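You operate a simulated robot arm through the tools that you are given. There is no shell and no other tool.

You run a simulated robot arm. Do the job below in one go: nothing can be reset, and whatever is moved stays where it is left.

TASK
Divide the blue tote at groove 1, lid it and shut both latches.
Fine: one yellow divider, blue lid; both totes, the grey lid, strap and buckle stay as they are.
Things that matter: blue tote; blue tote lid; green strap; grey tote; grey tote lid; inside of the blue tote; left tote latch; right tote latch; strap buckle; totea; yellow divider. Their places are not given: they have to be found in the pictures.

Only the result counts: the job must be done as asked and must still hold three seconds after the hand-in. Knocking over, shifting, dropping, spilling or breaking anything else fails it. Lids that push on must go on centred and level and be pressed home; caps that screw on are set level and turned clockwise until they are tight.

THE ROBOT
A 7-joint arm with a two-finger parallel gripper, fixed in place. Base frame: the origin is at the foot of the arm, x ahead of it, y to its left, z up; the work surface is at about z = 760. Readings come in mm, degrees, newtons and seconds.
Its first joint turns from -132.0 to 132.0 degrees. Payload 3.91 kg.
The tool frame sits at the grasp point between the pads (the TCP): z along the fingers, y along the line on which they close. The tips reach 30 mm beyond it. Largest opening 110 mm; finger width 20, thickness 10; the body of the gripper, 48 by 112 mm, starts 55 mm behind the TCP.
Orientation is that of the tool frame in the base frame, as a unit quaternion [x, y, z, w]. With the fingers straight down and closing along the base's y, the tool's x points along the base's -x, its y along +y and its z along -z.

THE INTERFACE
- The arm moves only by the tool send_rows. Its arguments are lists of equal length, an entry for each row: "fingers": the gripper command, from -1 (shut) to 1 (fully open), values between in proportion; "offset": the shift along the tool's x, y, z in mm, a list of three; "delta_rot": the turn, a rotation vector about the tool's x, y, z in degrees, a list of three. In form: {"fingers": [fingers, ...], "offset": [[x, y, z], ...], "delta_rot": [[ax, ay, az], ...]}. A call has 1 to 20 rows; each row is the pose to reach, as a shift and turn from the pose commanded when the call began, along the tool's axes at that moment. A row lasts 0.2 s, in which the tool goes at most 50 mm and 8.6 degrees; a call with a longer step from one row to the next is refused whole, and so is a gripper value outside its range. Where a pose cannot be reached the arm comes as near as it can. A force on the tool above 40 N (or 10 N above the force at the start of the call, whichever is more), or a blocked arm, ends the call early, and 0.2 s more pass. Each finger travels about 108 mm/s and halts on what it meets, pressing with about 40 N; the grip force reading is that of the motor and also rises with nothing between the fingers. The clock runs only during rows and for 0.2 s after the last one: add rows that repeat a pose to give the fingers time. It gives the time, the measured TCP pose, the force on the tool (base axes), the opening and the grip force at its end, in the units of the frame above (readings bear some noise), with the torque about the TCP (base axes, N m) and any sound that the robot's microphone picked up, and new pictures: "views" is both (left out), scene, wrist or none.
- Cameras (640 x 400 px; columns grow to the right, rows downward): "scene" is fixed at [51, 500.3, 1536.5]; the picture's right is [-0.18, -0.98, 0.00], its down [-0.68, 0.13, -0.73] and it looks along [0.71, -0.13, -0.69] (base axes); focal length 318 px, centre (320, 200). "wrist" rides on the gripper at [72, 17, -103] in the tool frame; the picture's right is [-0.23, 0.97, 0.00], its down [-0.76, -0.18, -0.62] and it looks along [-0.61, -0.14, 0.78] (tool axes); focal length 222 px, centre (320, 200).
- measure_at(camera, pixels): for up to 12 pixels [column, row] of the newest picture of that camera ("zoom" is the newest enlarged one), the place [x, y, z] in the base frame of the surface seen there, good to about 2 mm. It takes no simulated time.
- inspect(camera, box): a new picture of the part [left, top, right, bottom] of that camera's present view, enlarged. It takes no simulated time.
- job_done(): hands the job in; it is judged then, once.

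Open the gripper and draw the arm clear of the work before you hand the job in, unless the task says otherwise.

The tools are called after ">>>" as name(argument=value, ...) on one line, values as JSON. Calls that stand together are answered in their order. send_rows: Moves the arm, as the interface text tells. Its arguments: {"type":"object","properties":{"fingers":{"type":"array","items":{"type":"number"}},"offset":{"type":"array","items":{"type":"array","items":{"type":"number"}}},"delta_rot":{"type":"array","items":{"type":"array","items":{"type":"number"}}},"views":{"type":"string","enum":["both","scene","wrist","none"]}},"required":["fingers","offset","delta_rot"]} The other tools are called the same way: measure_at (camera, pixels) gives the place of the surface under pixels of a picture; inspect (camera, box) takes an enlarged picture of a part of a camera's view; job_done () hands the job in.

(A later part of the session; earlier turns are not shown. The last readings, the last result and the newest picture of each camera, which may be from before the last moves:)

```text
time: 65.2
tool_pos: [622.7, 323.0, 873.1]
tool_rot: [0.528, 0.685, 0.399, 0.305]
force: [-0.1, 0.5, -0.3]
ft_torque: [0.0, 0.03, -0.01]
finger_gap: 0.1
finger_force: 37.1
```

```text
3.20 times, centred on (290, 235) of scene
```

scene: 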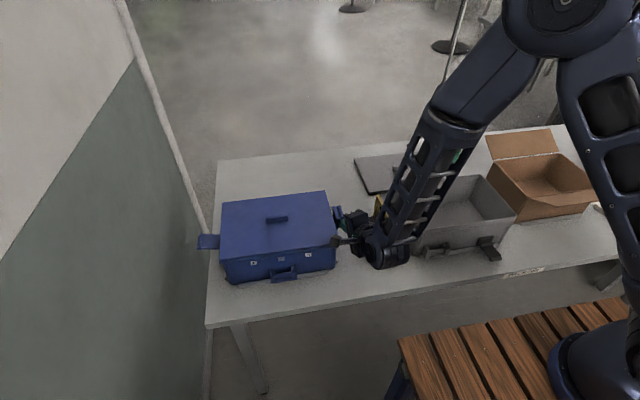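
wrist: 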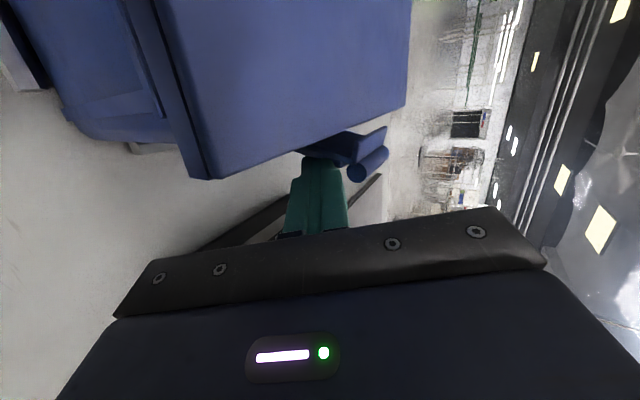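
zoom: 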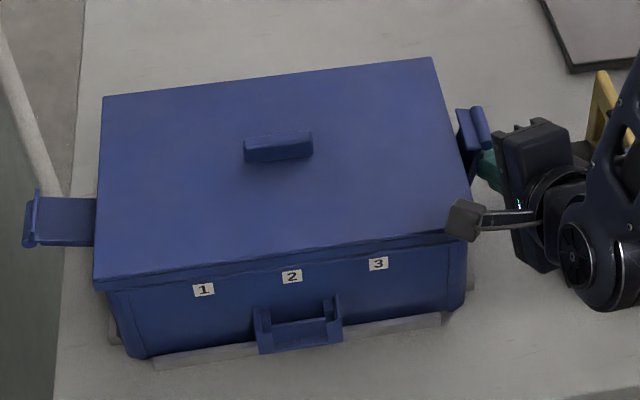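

The latch stands at ~75° with the lip about to come over the lid edge. I push further inward in small steps toward closed.

>>> send_rows(fingers=[-1, -1, -1, -1, -1, -1], offset=[[2.4, 1.2, 0.06], [4.8, 2.2, 0.2], [7.05, 3.0, 0.44], [9.3, 3.7, 0.75], [11.5, 4.1, 1.2], [13.5, 4.4, 1.6]], delta_rot=[[0, 0, 0], [0, 0, 0], [0, 0, 0], [0, 0, 0], [0, 0, 0], [0, 0, 0]])

>>> inspect(camera="wrist", box=[240, 60, 440, 210])

>>> inspect(camera="scene", box=[190, 180, 390, 290])

```text
time: 66.5
tool_pos: [623.0, 333.8, 875.6]
tool_rot: [0.528, 0.684, 0.399, 0.305]
force: [0.0, -17.7, 3.9]
ft_torque: [-0.17, -0.06, -0.43]
finger_gap: 0.0
finger_force: 37.7
```

scene: 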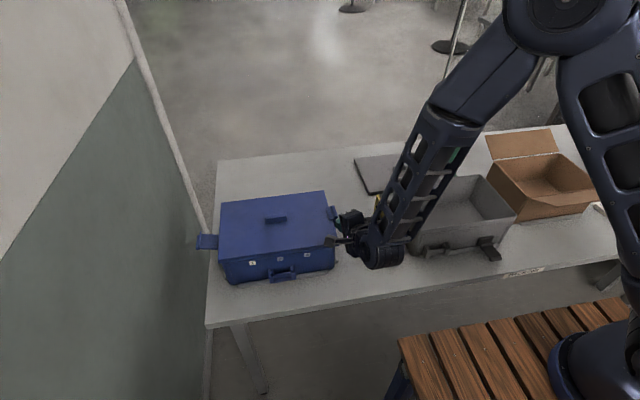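
wrist: 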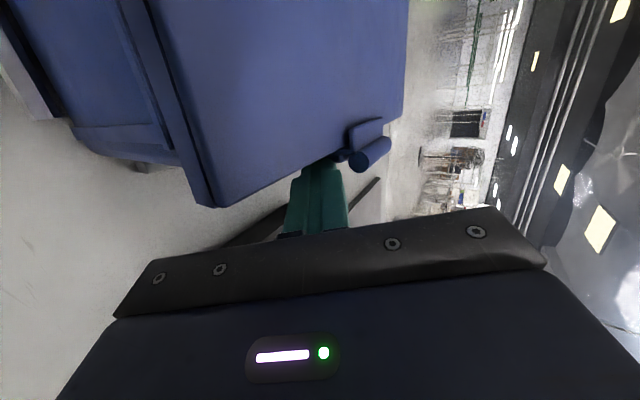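

```text
2.67 times, centred on (340, 135) of wrist
```

zoom: 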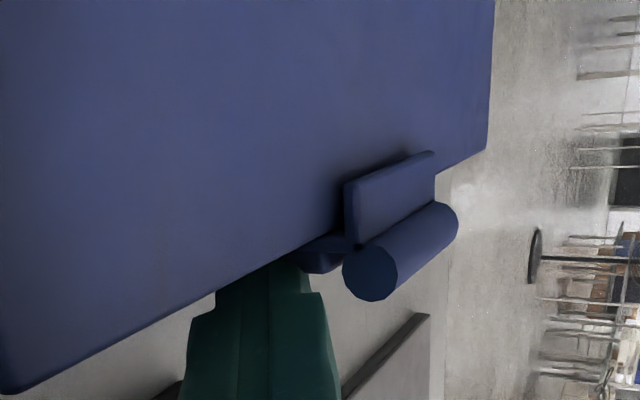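

```text
3.20 times, centred on (290, 235) of scene
```

zoom: 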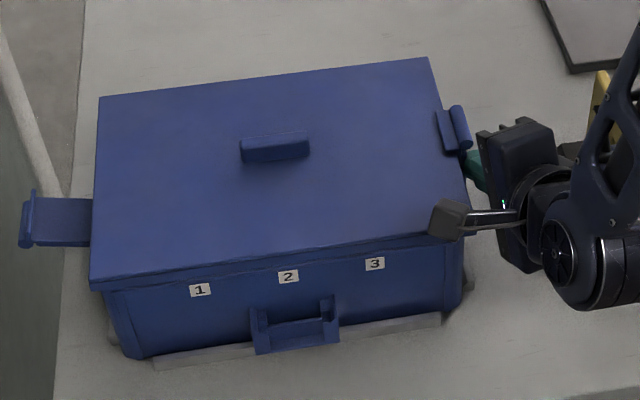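

The lip is now over the lid, with 17.7 N; the tote seems nudged ~2 mm in +y in the scene. I back off the finger outward and check the tote and latch.

>>> send_rows(fingers=[-1, -1, -1, -1], offset=[[-3, -0.4, -0.7], [-6, -0.8, -1.4], [-12, -1.6, -2.8], [-12, -1.6, -2.8]], delta_rot=[[0, 0, 0], [0, 0, 0], [0, 0, 0], [0, 0, 0]])

>>> inspect(camera="scene", box=[190, 180, 390, 290])

>>> inspect(camera="wrist", box=[240, 60, 440, 210])

```text
time: 67.5
tool_pos: [622.5, 322.3, 874.1]
tool_rot: [0.528, 0.685, 0.399, 0.305]
force: [0.7, -0.5, -0.2]
ft_torque: [-0.02, 0.0, -0.02]
finger_gap: 0.1
finger_force: 37.6
```

scene: 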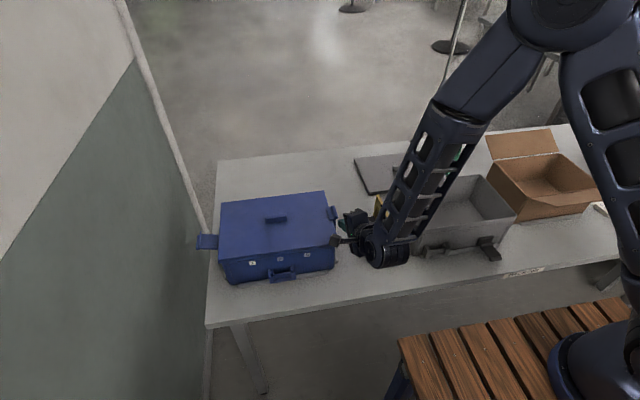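
wrist: 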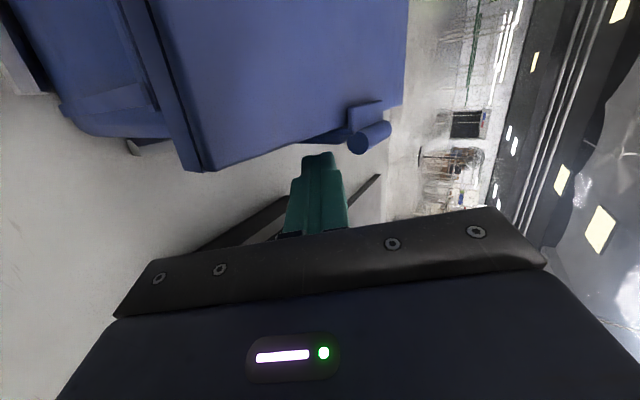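

```text
3.20 times, centred on (290, 235) of scene
```

zoom: 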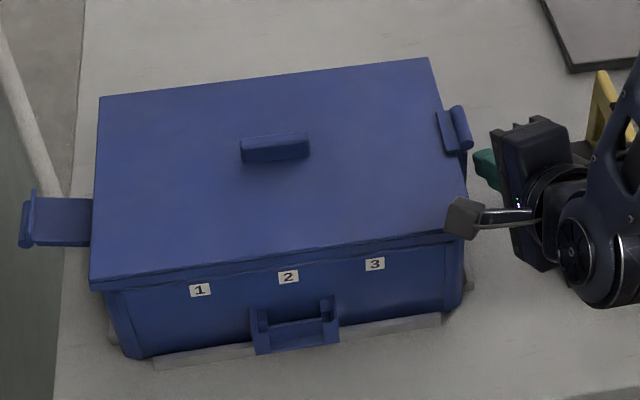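

```text
2.67 times, centred on (340, 135) of wrist
```

zoom: 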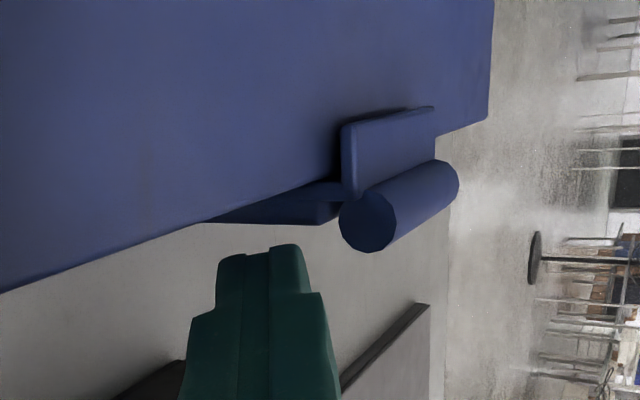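

The right latch stays closed with its lip over the lid. I measure how far the tote moved, and the latch's closed angle.

>>> measure_at(camera="scene", pixels=[[261.9, 263.1], [289.4, 259.1], [316.5, 255], [335, 240], [227, 262], [236, 205], [320, 195], [281, 222], [334, 213], [330, 213], [333, 208]])

>>> measure_at(camera="zoom", pixels=[[370, 222], [348, 165], [390, 150], [430, 115], [330, 210], [270, 210], [360, 195], [430, 180], [400, 60], [200, 150], [450, 180], [345, 140]])

>>> inspect(camera="scene", box=[215, 240, 345, 290])

```text
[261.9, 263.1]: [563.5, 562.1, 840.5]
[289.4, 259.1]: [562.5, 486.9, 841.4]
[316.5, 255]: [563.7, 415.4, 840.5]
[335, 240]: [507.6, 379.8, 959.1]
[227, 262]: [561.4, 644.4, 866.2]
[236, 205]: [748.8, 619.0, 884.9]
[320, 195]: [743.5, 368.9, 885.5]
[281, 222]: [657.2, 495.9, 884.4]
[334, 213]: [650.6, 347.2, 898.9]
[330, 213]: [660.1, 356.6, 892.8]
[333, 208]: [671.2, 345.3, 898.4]
```

```text
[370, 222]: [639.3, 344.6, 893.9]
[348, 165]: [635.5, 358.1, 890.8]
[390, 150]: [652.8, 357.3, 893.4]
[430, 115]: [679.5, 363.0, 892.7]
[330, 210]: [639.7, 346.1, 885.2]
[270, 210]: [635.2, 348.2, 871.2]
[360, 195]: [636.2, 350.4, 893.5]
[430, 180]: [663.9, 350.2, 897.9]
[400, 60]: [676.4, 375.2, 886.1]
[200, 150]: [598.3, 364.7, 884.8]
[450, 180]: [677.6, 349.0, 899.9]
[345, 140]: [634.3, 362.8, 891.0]
```

```text
4.92 times, centred on (280, 265) of scene
```

zoom: 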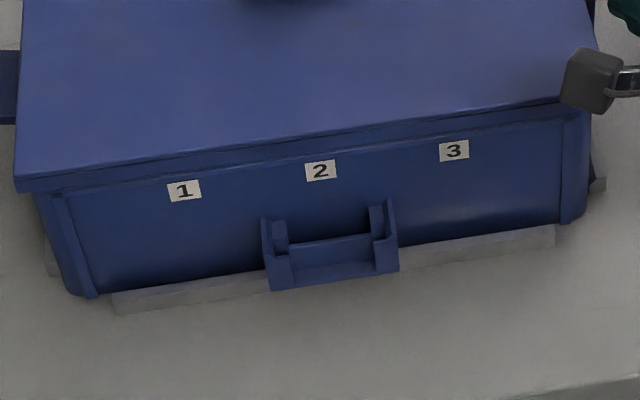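

The tote slid ≈2.5 mm in +y inside its locating strips and the latch lip lies over the lid edge (lip tip y≈363, z≈891). I withdraw the arm forward and up to inspect the closed latch.

>>> send_rows(fingers=[-1, -1, -1, -1, -1, -1, -1, -1], offset=[[7, -13, -22.5], [13, -24, -42], [18.1, -33.8, -58.6], [18.1, 0, -78], [18.1, 40, -101], [18.1, 79, -123.6], [18.1, 79, -123.6], [18.1, 79, -123.6]], delta_rot=[[0, 0, 0], [0, 0, 0], [0, 0, 0], [0, 0, 0], [0, 0, 0], [0, 0, 0], [0, 0, 0], [0, 0, 0]])

>>> inspect(camera="scene", box=[310, 190, 360, 240])

>>> inspect(camera="wrist", box=[100, 0, 420, 200])

```text
time: 69.3
tool_pos: [551.9, 322.6, 1005.9]
tool_rot: [0.527, 0.686, 0.399, 0.305]
force: [-0.4, 0.4, -0.3]
ft_torque: [0.0, 0.01, -0.02]
finger_gap: 0.3
finger_force: 37.8
```

scene: 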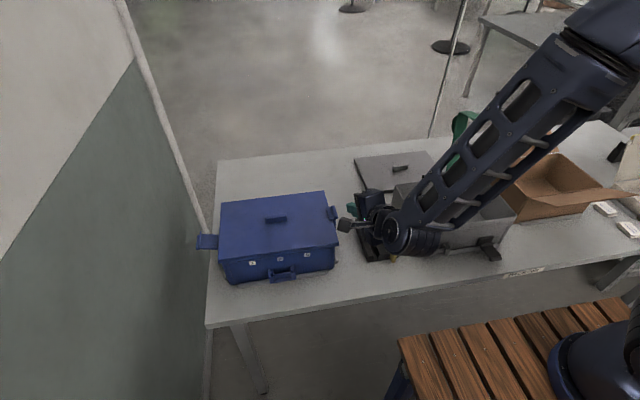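
wrist: 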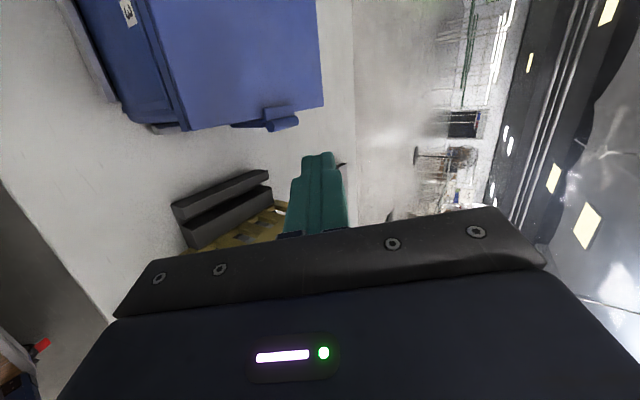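

```text
8.00 times, centred on (335, 215) of scene
```

zoom: 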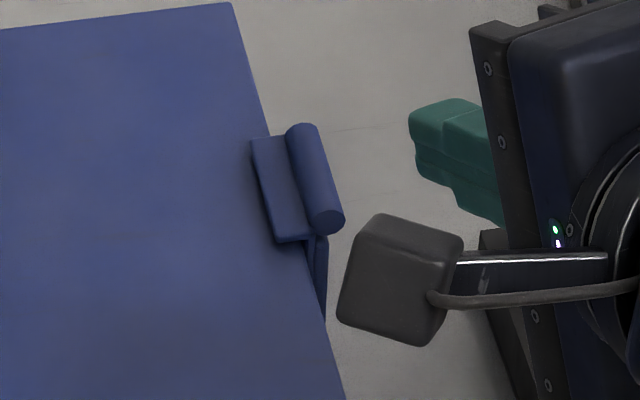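

```text
2.00 times, centred on (260, 100) of wrist
```

zoom: 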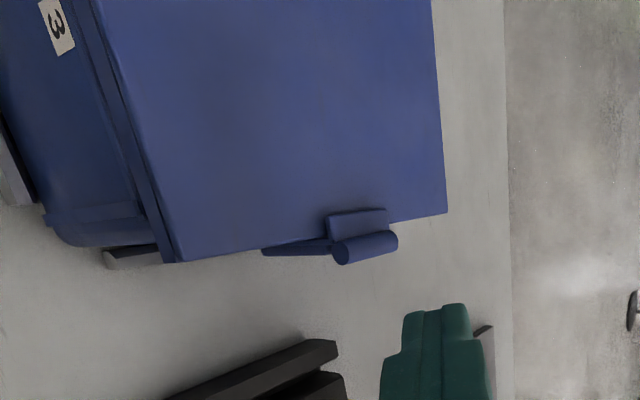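

The right latch looks shut over the lid. I measure the lip and plate for a residual angle.

>>> measure_at(camera="zoom", pixels=[[345, 215], [375, 213], [345, 230], [375, 226], [360, 220], [300, 245], [275, 250], [320, 245], [300, 200], [250, 180]])

>>> measure_at(camera="scene", pixels=[[328, 207], [331, 219], [330, 208], [333, 219], [327.5, 212], [335, 222], [334.5, 228], [332, 205], [335, 214]])

```text
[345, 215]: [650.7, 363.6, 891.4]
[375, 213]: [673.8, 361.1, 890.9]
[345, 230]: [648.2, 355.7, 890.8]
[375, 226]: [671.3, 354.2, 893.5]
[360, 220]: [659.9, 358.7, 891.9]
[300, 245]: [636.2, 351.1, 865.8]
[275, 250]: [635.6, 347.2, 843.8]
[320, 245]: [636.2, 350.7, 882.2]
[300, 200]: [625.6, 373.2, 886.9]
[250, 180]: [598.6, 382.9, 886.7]
```

```text
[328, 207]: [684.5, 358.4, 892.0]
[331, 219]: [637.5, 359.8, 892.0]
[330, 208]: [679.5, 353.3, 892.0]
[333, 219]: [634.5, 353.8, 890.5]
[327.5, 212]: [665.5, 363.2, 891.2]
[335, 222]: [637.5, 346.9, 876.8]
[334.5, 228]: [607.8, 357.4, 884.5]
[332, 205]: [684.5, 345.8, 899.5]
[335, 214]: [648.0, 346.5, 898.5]
```

The lip is level at z≈891.5 with the plate vertical: the right latch is shut. Now I carry the tilted hand over to the left side, yawing −30° so it mirrors (fingers pointing forward and slightly inward).

>>> send_rows(fingers=[-1, -1, -1, -1, -1, -1, -1, -1, -1, -1, -1], offset=[[20, 20, -7], [58, 30, -4], [97, 34, 5], [137, 39, 14.5], [177, 44, 24], [218, 50, 33], [258, 55, 42], [300, 61, 52], [342, 66, 62], [392, 72, 72], [392, 72, 72]], delta_rot=[[0, 0, 0], [0, 0, 0], [0, -5.2, 3], [0, -10.4, 6], [0, -15.6, 9], [0, -20.8, 12], [0, -26, 15], [0, -26, 15], [0, -26, 15], [0, -26, 15], [0, -26, 15]])

>>> inspect(camera="wrist", box=[150, 0, 470, 200])

>>> inspect(camera="scene", box=[190, 180, 350, 290])

```text
refused: row 10 steps farther than a row can; nothing moved
```

```text
2.00 times, centred on (310, 100) of wrist
```

zoom: 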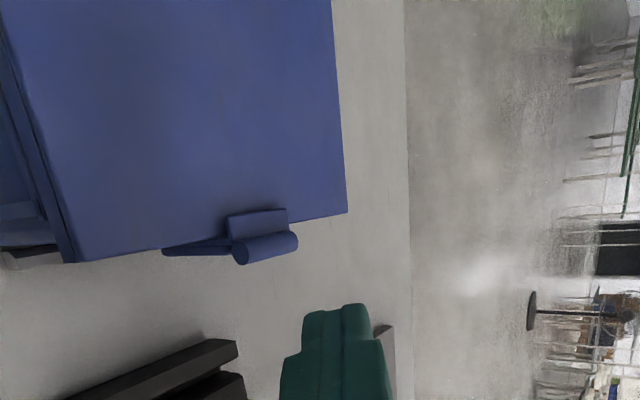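

```text
3.64 times, centred on (270, 235) of scene
```

zoom: 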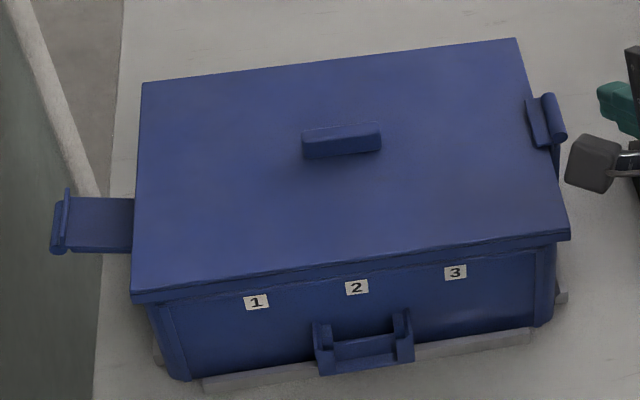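

That call was refused for one overlong step; I resend with even 40 mm steps.

>>> send_rows(fingers=[-1, -1, -1, -1, -1, -1, -1, -1, -1, -1, -1, -1], offset=[[0, 17.3, -10], [38.6, 22.5, -1], [77.3, 27.7, 8], [116, 32.8, 16.9], [154.6, 38, 25.9], [193.2, 43.2, 34.9], [231.8, 48.4, 43.8], [270.5, 53.5, 52.8], [309.1, 58.7, 61.8], [347.8, 63.9, 70.7], [392.2, 69.8, 81.1], [392.2, 69.8, 81.1]], delta_rot=[[0, 0, 0], [0, 0, 0], [0, -5.2, 3], [0, -10.4, 6], [0, -15.6, 9], [0, -20.8, 12], [0, -26, 15], [0, -26, 15], [0, -26, 15], [0, -26, 15], [0, -26, 15], [0, -26, 15]])

>>> inspect(camera="wrist", box=[150, 0, 470, 200])

>>> inspect(camera="scene", box=[190, 180, 350, 290])

```text
time: 72.0
tool_pos: [555.1, 731.0, 1025.4]
tool_rot: [0.689, 0.525, 0.306, 0.396]
force: [0.0, 0.2, -0.1]
ft_torque: [0.05, 0.01, -0.02]
finger_gap: 0.1
finger_force: 37.7
```

scene: 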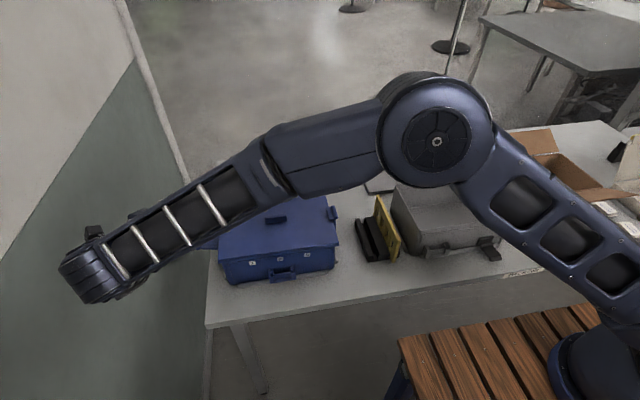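
wrist: 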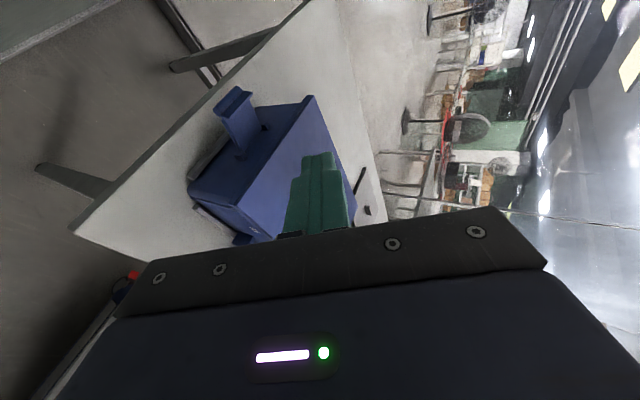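

```text
2.00 times, centred on (310, 100) of wrist
```

zoom: 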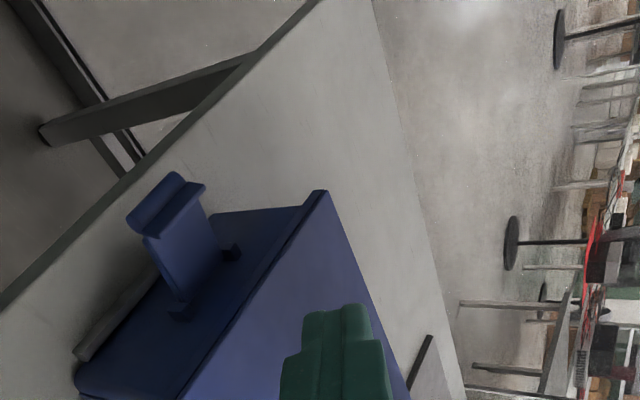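

```text
3.64 times, centred on (270, 235) of scene
```

zoom: 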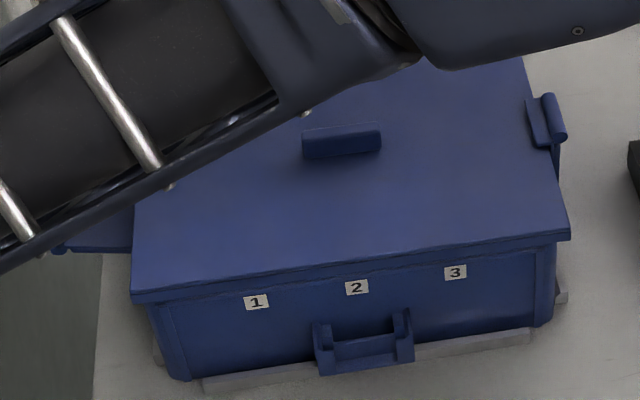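

The mirrored pose is reached on the left. I measure the left latch's hinge block, plate, lip and roll from this view.

>>> inspect(camera="wrist", box=[190, 70, 290, 170])

```text
4.00 times, centred on (240, 120) of wrist
```

zoom: 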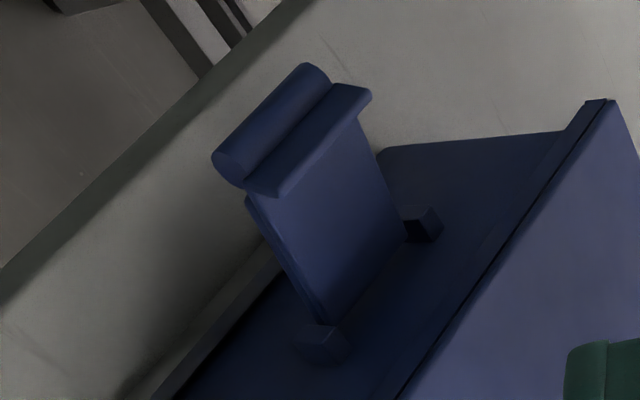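

>>> measure_at(camera="zoom", pixels=[[232, 165], [225, 180], [220, 155], [275, 110], [260, 185], [250, 205], [268, 235], [300, 295], [325, 315], [340, 335], [320, 200], [345, 355]])

>>> measure_at(camera="scene", pixels=[[198.5, 248.5], [220, 262], [228, 262], [252.4, 263.3], [280, 259.1], [307.3, 255], [229, 262], [226, 262]])

```text
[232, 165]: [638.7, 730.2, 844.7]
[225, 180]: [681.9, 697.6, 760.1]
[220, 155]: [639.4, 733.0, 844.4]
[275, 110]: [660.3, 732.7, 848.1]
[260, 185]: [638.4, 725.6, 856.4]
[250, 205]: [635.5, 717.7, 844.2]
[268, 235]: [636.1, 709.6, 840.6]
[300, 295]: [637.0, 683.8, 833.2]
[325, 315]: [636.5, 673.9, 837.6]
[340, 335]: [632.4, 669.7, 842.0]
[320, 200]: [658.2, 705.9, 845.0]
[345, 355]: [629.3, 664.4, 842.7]
```

```text
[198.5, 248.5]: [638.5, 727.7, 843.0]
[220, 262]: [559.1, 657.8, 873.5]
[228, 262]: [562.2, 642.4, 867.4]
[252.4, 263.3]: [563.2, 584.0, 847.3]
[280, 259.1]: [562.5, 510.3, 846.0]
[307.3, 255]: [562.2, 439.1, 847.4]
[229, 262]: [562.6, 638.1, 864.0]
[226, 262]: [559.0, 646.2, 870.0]
```

Left hinge is at about y 670.3 and the roll at (729.5, 845), mirror of the right. I lower to (560, 729, 833), in front of and below the plate.

>>> send_rows(fingers=[-1, -1, -1, -1, -1, -1, -1], offset=[[0.3, -33, 21], [0.6, -66, 42], [0.9, -99, 63], [1.2, -125, 79], [1.5, -148, 94], [1.76, -164.5, 104.4], [1.76, -164.5, 104.4]], delta_rot=[[0, 0, 0], [0, 0, 0], [0, 0, 0], [0, 0, 0], [0, 0, 0], [0, 0, 0], [0, 0, 0]])

>>> inspect(camera="wrist", box=[240, 60, 440, 210])

>>> inspect(camera="scene", box=[150, 180, 350, 310])

```text
time: 73.5
tool_pos: [562.2, 729.6, 831.2]
tool_rot: [0.688, 0.524, 0.307, 0.397]
force: [0.2, -0.1, 0.6]
ft_torque: [0.04, -0.04, -0.01]
finger_gap: 0.0
finger_force: 37.6
```

scene: 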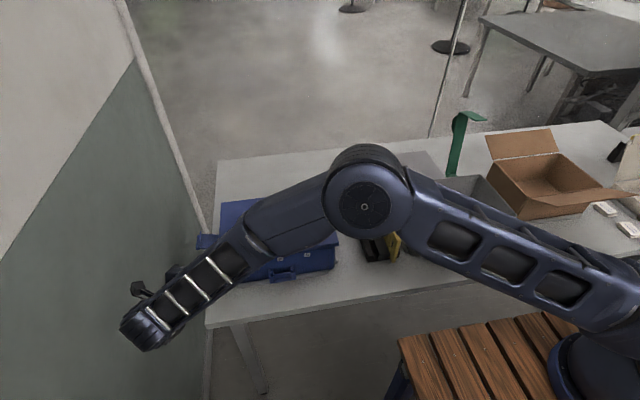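
wrist: 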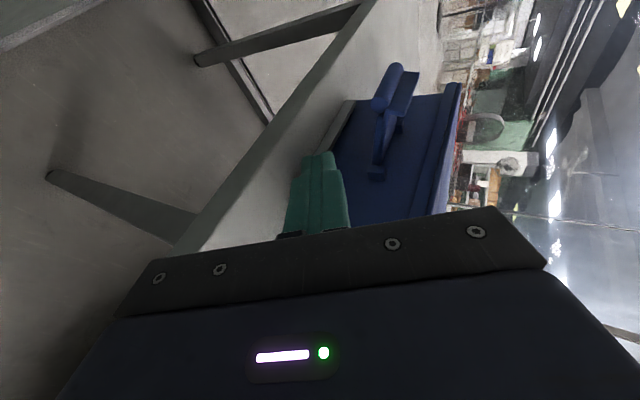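

```text
2.67 times, centred on (340, 135) of wrist
```

zoom: 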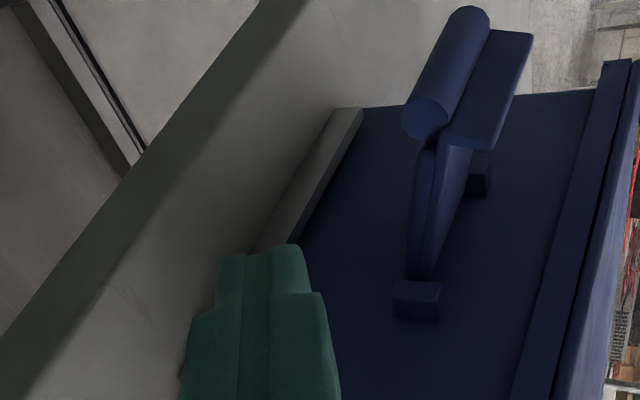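

```text
3.08 times, centred on (250, 245) of scene
```

zoom: 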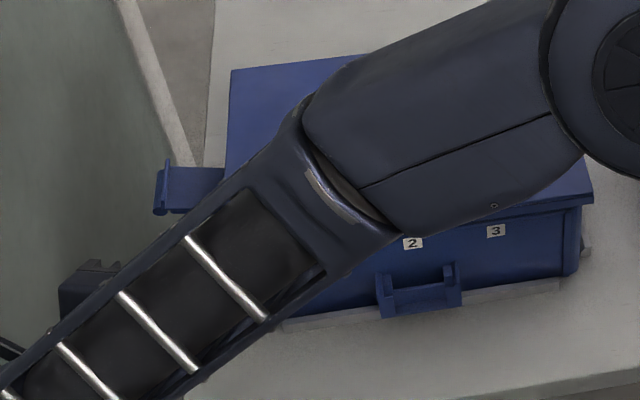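

I check the latch section and my fingertip position here before sliding in.

>>> measure_at(camera="wrist", pixels=[[373, 105], [379, 106], [368, 104], [375.5, 130], [375, 145], [373.5, 155], [327, 156], [322, 158], [305, 158], [378, 175]])

```text
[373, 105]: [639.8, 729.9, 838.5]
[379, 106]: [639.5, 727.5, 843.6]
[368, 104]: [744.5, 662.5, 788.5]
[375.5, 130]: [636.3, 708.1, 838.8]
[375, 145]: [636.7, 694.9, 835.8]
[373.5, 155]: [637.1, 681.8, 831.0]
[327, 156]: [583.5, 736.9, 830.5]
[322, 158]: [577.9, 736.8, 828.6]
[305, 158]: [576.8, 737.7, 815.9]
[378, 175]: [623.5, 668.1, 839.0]
```

Positions match within ~3 mm (finger a little outward), so I slide +62 mm in x and −2 mm in y under the left latch.

>>> send_rows(fingers=[-1, -1, -1, -1, -1], offset=[[3.5, 7.5, 13], [7, 15, 26], [10.5, 22.5, 39], [14, 30, 52], [14, 30, 52]], delta_rot=[[0, 0, 0], [0, 0, 0], [0, 0, 0], [0, 0, 0], [0, 0, 0]])

>>> inspect(camera="wrist", box=[240, 60, 440, 210])

```text
time: 74.8
tool_pos: [625.0, 727.8, 832.0]
tool_rot: [0.688, 0.526, 0.307, 0.396]
force: [-0.6, 0.4, 0.0]
ft_torque: [-0.05, -0.01, 0.03]
finger_gap: 0.2
finger_force: 37.8
```

scene: 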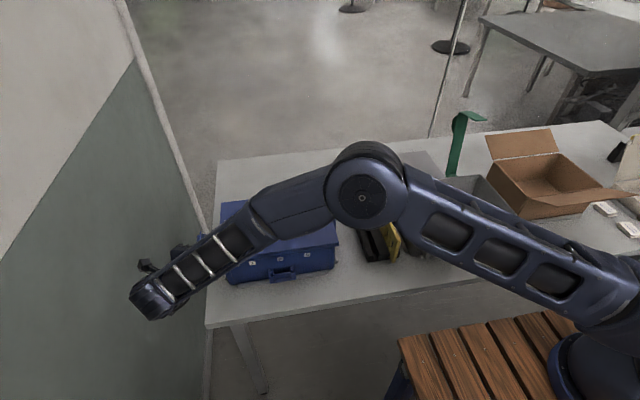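
wrist: 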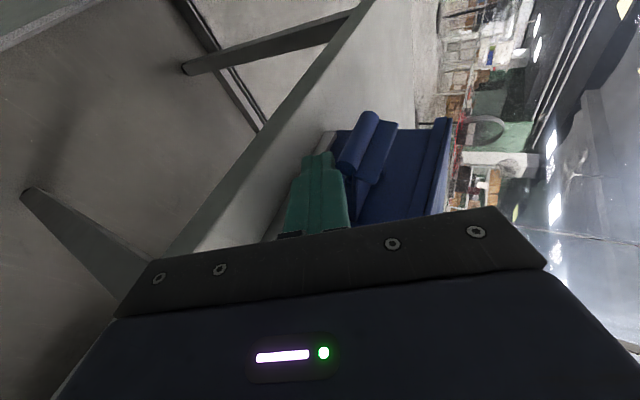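

```text
2.67 times, centred on (340, 135) of wrist
```

zoom: 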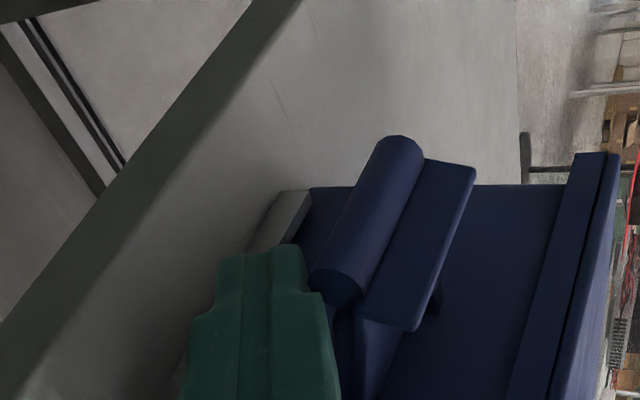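

The fingers are under the left roll/plate with no contact. I raise along the mirrored arc to about 56°.

>>> send_rows(fingers=[-1, -1, -1, -1, -1, -1, -1, -1, -1, -1], offset=[[0, 2.6, -1.5], [0, 5.2, -3], [-0.7, 8.75, -4.8], [-1.4, 12, -6.5], [-2.9, 15.4, -8], [-4.3, 18.6, -9.4], [-6.2, 21.7, -10.6], [-8.3, 24.8, -11.7], [-10.7, 27.7, -12.7], [-13.3, 30.5, -13.5]], delta_rot=[[0, 0, 0], [0, 0, 0], [0, 0, 0], [0, 0, 0], [0, 0, 0], [0, 0, 0], [0, 0, 0], [0, 0, 0], [0, 0, 0], [0, 0, 0]])

>>> inspect(camera="wrist", box=[240, 60, 440, 210])

>>> inspect(camera="scene", box=[150, 180, 350, 310])

```text
time: 77.0
tool_pos: [624.1, 713.6, 865.7]
tool_rot: [0.687, 0.525, 0.307, 0.397]
force: [-0.5, 0.7, -0.4]
ft_torque: [0.01, 0.0, -0.01]
finger_gap: 0.0
finger_force: 37.7
```

scene: 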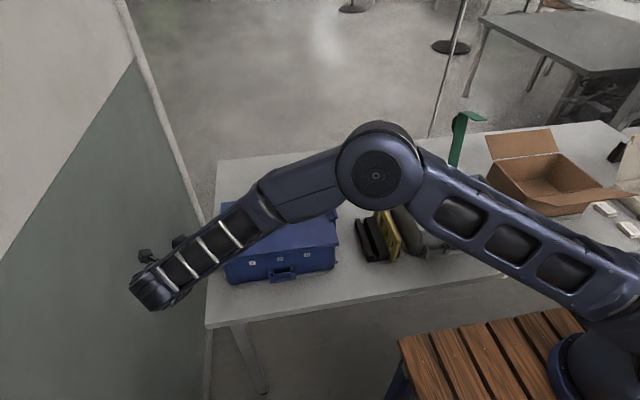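
wrist: 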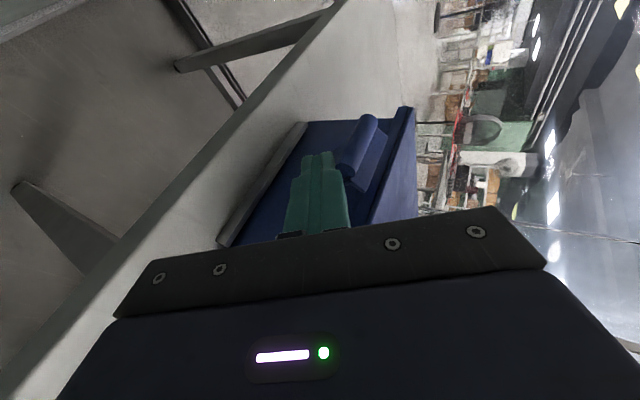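

```text
2.67 times, centred on (340, 135) of wrist
```

zoom: 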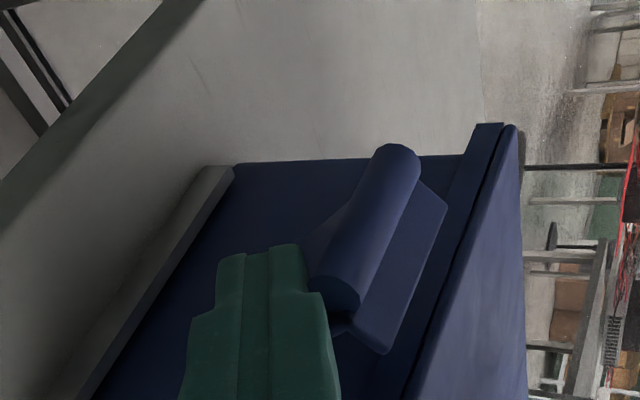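

```text
3.08 times, centred on (250, 245) of scene
```

zoom: 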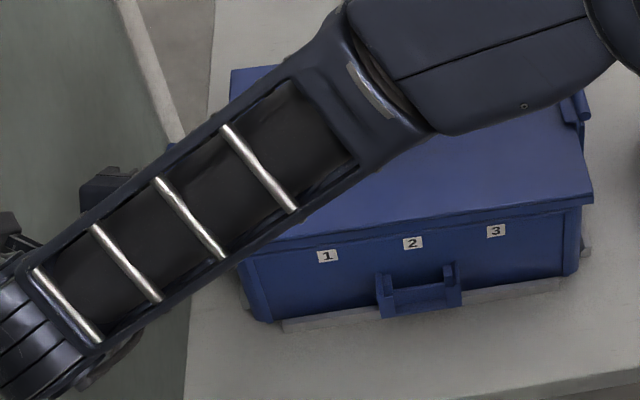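

The latch follows freely. I continue toward ~85°, still with small steps.

>>> send_rows(fingers=[-1, -1, -1, -1, -1, -1], offset=[[-2.9, 2.55, -0.58], [-5.9, 4.95, -1.03], [-9.2, 7.03, -1.22], [-12.6, 8.96, -1.28], [-16, 10.6, -1.18], [-18.4, 11.55, -0.99]], delta_rot=[[0, 0, 0], [0, 0, 0], [0, 0, 0], [0, 0, 0], [0, 0, 0], [0, 0, 0]])

>>> inspect(camera="wrist", box=[240, 60, 440, 210])

>>> inspect(camera="scene", box=[150, 180, 350, 310])

```text
time: 78.3
tool_pos: [623.1, 694.8, 877.1]
tool_rot: [0.688, 0.525, 0.307, 0.396]
force: [0.0, -0.2, 0.7]
ft_torque: [-0.02, 0.0, 0.01]
finger_gap: 0.0
finger_force: 38.0
```

scene: 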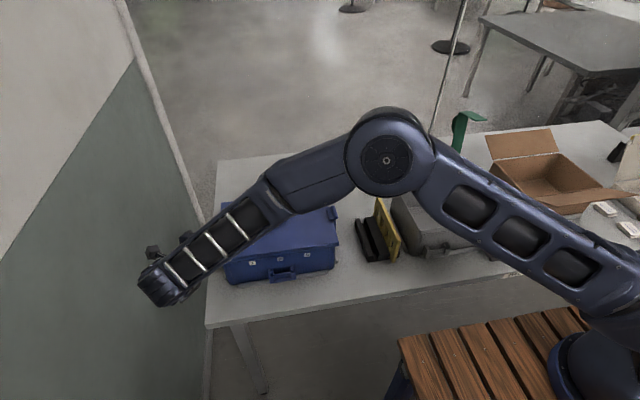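
wrist: 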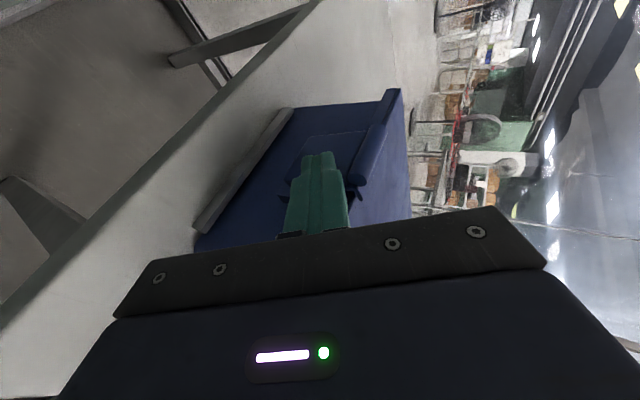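

```text
2.67 times, centred on (340, 135) of wrist
```

zoom: 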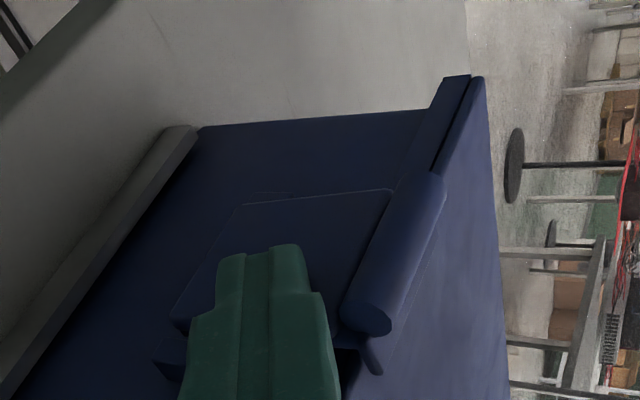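

```text
3.08 times, centred on (250, 245) of scene
```

zoom: 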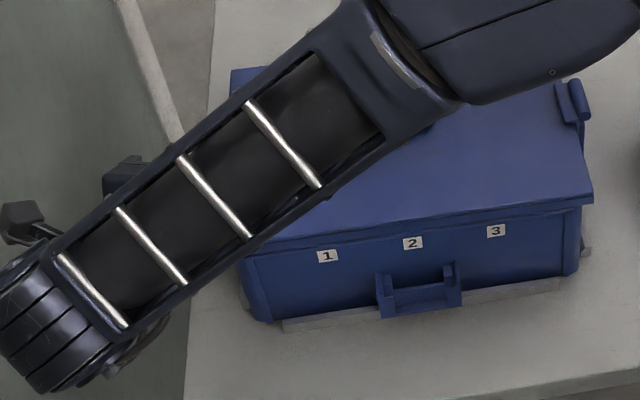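

The left latch is nearly upright, still 0 N. I press inward 1 mm per row for 4 mm and read the force.

>>> send_rows(fingers=[-1, -1, -1, -1], offset=[[-1, 0.13, 0.22], [-1.9, 0.26, 0.45], [-2.9, 0.39, 0.67], [-3.9, 0.52, 0.9]], delta_rot=[[0, 0, 0], [0, 0, 0], [0, 0, 0], [0, 0, 0]])

>>> inspect(camera="wrist", box=[240, 60, 440, 210])

>>> inspect(camera="scene", box=[150, 180, 350, 310])

```text
time: 79.3
tool_pos: [622.0, 690.5, 876.2]
tool_rot: [0.688, 0.525, 0.306, 0.396]
force: [0.3, -0.3, -0.3]
ft_torque: [0.02, 0.02, 0.0]
finger_gap: 0.0
finger_force: 37.8
```

scene: 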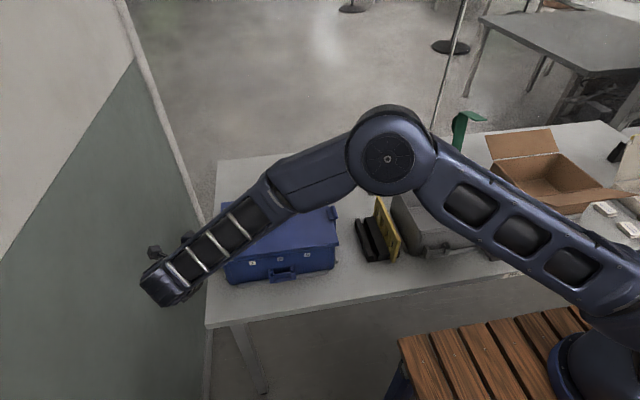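
wrist: 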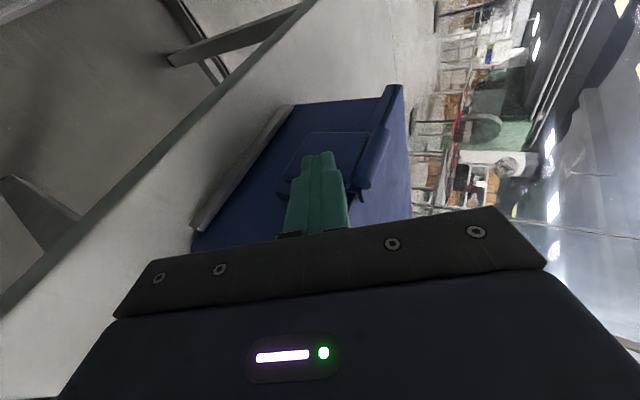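

```text
2.67 times, centred on (340, 135) of wrist
```

zoom: 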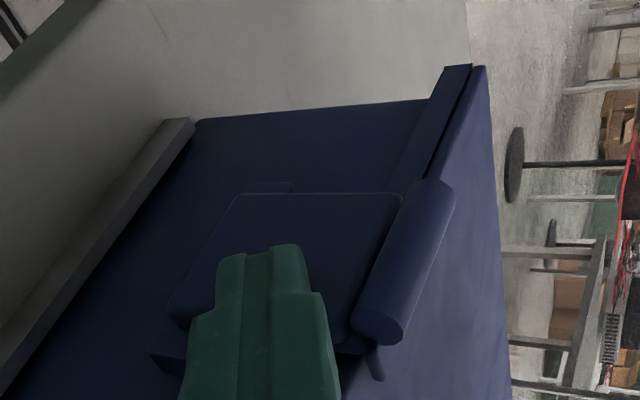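

```text
3.08 times, centred on (250, 245) of scene
```

zoom: 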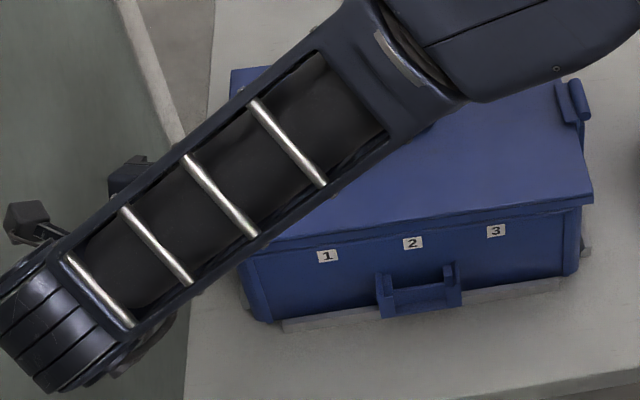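

Still no force; the latch seems to have moved with the finger. I press another 4 mm in 1 mm steps.

>>> send_rows(fingers=[-1, -1, -1, -1], offset=[[-1, 0.13, 0.22], [-1.9, 0.26, 0.45], [-2.9, 0.39, 0.67], [-3.9, 0.52, 0.9]], delta_rot=[[0, 0, 0], [0, 0, 0], [0, 0, 0], [0, 0, 0]])

>>> inspect(camera="wrist", box=[240, 60, 440, 210])

```text
time: 80.3
tool_pos: [621.8, 685.7, 875.3]
tool_rot: [0.688, 0.525, 0.306, 0.396]
force: [-0.3, 3.1, 0.9]
ft_torque: [0.05, -0.01, 0.08]
finger_gap: 0.4
finger_force: 37.7
```

scene: 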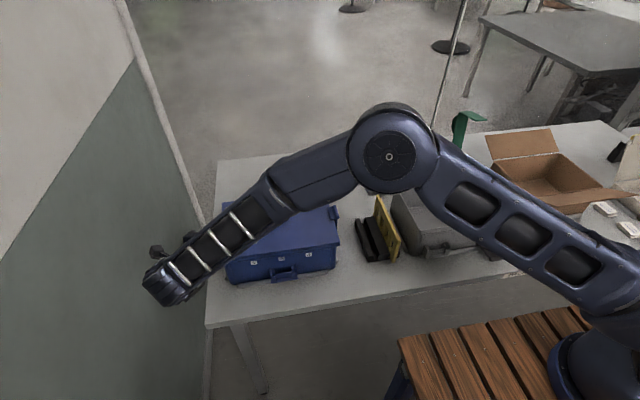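
wrist: 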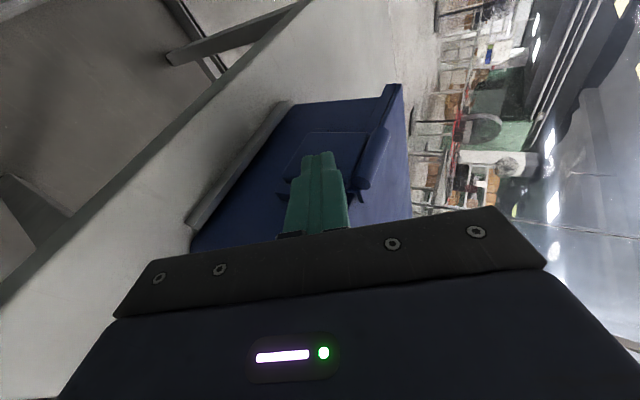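

```text
2.67 times, centred on (340, 135) of wrist
```

zoom: 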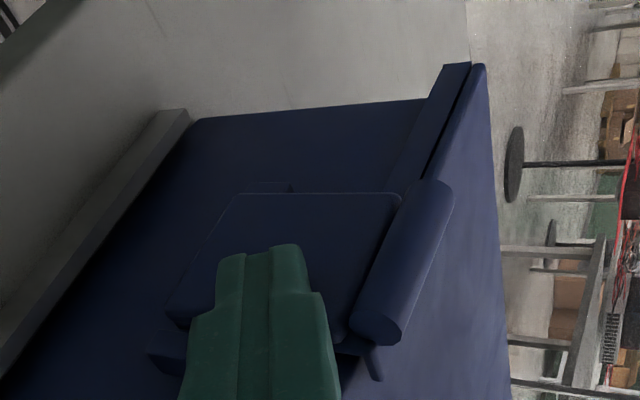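

Now 3 N; I check whether the tote itself is being moved.

>>> inspect(camera="scene", box=[215, 240, 345, 290])

>>> measure_at(camera="wrist", pixels=[[362, 183], [355, 190], [370, 150], [365, 200], [358, 195], [345, 145], [310, 140], [345, 170]])

```text
4.92 times, centred on (280, 265) of scene
```

zoom: 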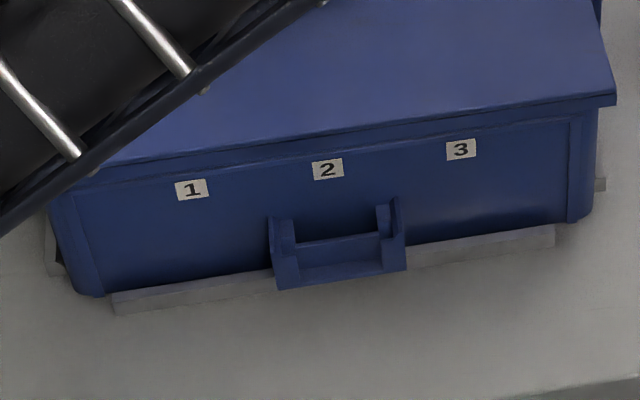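

```text
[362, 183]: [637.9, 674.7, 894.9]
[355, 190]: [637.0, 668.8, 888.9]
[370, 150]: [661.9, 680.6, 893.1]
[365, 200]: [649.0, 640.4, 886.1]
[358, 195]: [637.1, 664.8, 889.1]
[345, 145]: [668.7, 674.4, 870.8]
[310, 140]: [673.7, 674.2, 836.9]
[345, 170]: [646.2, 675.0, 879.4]
```

The plate's outer face is vertical (y≈674.5 at z 837–879): left latch shut, and the tote is back within ~1 mm of its original place. I stop pushing, withdraw outward, then forward and up.

>>> send_rows(fingers=[-1, -1, -1, -1, -1, -1, -1, -1, -1, -1], offset=[[4, -0.5, -0.9], [11.6, -1.6, -2.7], [5, -13, -22], [-1, -24, -42], [-6.5, -35.4, -61.3], [-6.5, -5, -79], [-6.5, 35, -102], [-6.5, 77, -126.3], [-6.5, 77, -126.3], [-6.5, 77, -126.3]], delta_rot=[[0, 0, 0], [0, 0, 0], [0, 0, 0], [0, 0, 0], [0, 0, 0], [0, 0, 0], [0, 0, 0], [0, 0, 0], [0, 0, 0], [0, 0, 0]])

>>> inspect(camera="wrist", box=[150, 0, 470, 200])

>>> inspect(camera="scene", box=[190, 180, 350, 290])

```text
time: 82.5
tool_pos: [554.0, 698.0, 1004.7]
tool_rot: [0.688, 0.526, 0.307, 0.396]
force: [-0.4, -0.3, 0.9]
ft_torque: [0.01, -0.01, 0.03]
finger_gap: 0.0
finger_force: 37.5
```

scene: 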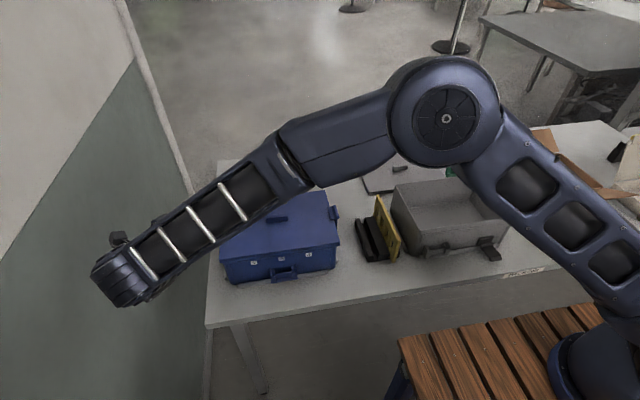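
wrist: 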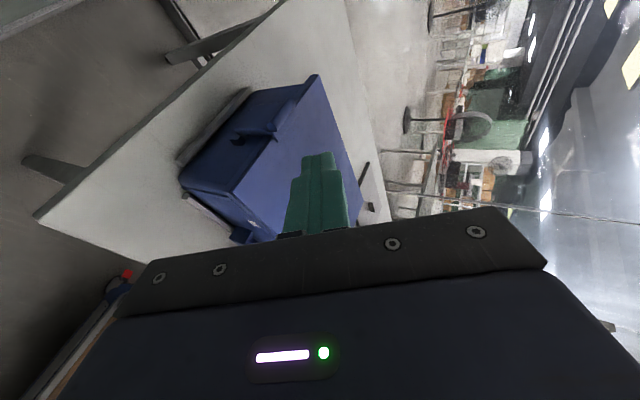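

```text
2.00 times, centred on (310, 100) of wrist
```

zoom: 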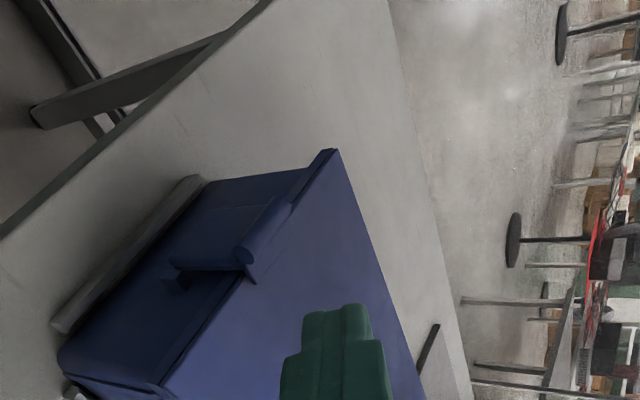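

```text
3.64 times, centred on (270, 235) of scene
```

zoom: 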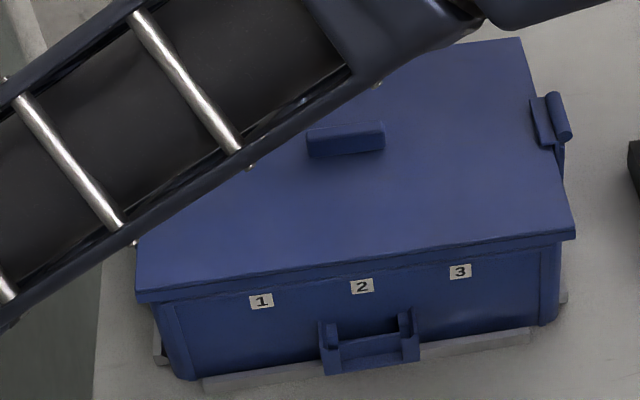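

Both latches look shut. I raise, untilt and move the arm clear to get an unobstructed view for the final check, opening the gripper.

>>> send_rows(fingers=[-1, -1, -1, -1, -0.5, 0, 0.5, 0.5, 0.5, 0.5, 0.5, 0.5, 0.5, 0.5], offset=[[0, 39, -22.5], [0, 78, -45], [0, 117, -67.5], [0, 155.9, -90], [-39, 158, -86], [-78, 160.6, -82], [-117, 163, -78], [-156, 165, -73.5], [-195, 168, -69.5], [-234, 170, -65.5], [-273, 172.5, -61.5], [-312, 175, -57.5], [-351, 177, -53.3], [-351, 177, -53.3]], delta_rot=[[0, 0, 0], [0, 0, 0], [0, 0, 0], [7, 0, 0], [14, 0, 0], [21, 0, 0], [28, 0, 0], [35, 0, 0], [42, 0, 0], [49, 0, 0], [55, 0, 0], [60, 0, 0], [60, 0, 0], [60, 0, 0]])

>>> inspect(camera="scene", box=[190, 180, 350, 290])

>>> inspect(camera="scene", box=[205, 200, 245, 260])

```text
time: 85.5
tool_pos: [501.4, 344.9, 1185.2]
tool_rot: [0.794, 0.608, 0.002, -0.002]
force: [-0.3, 0.0, 0.0]
ft_torque: [-0.03, 0.05, 0.0]
finger_gap: 82.2
finger_force: 0.0
```

scene: 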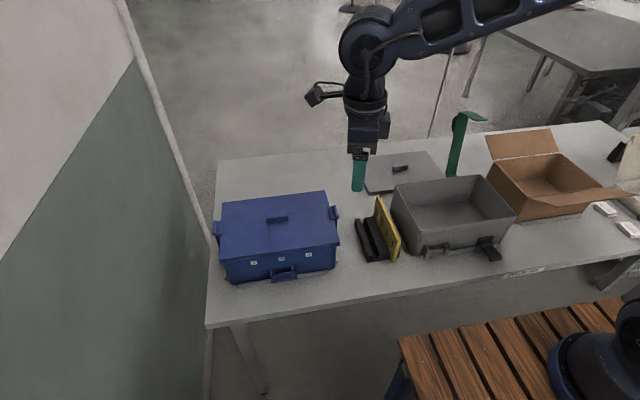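
wrist: 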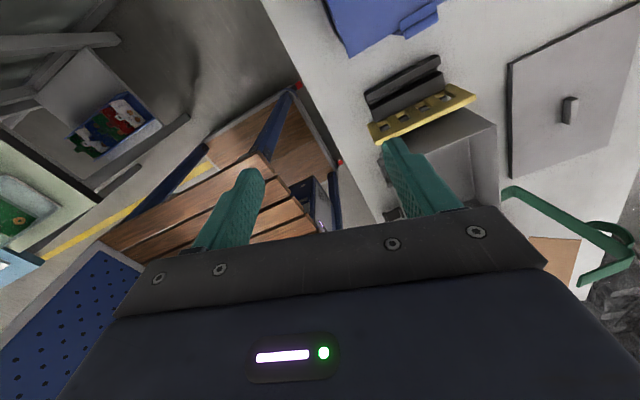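

```text
3.64 times, centred on (270, 235) of scene
```

zoom: 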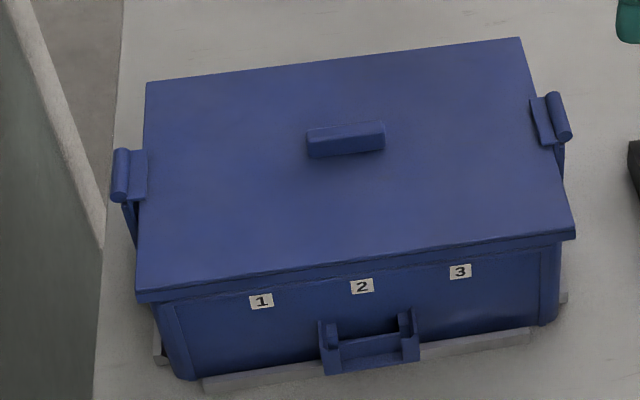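

```text
6.67 times, centred on (225, 230) of scene
```

zoom: 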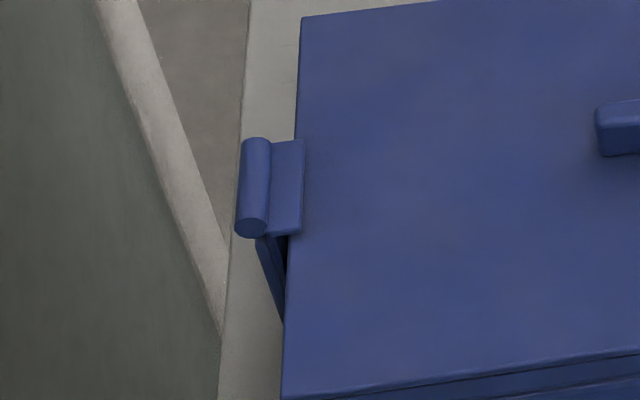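

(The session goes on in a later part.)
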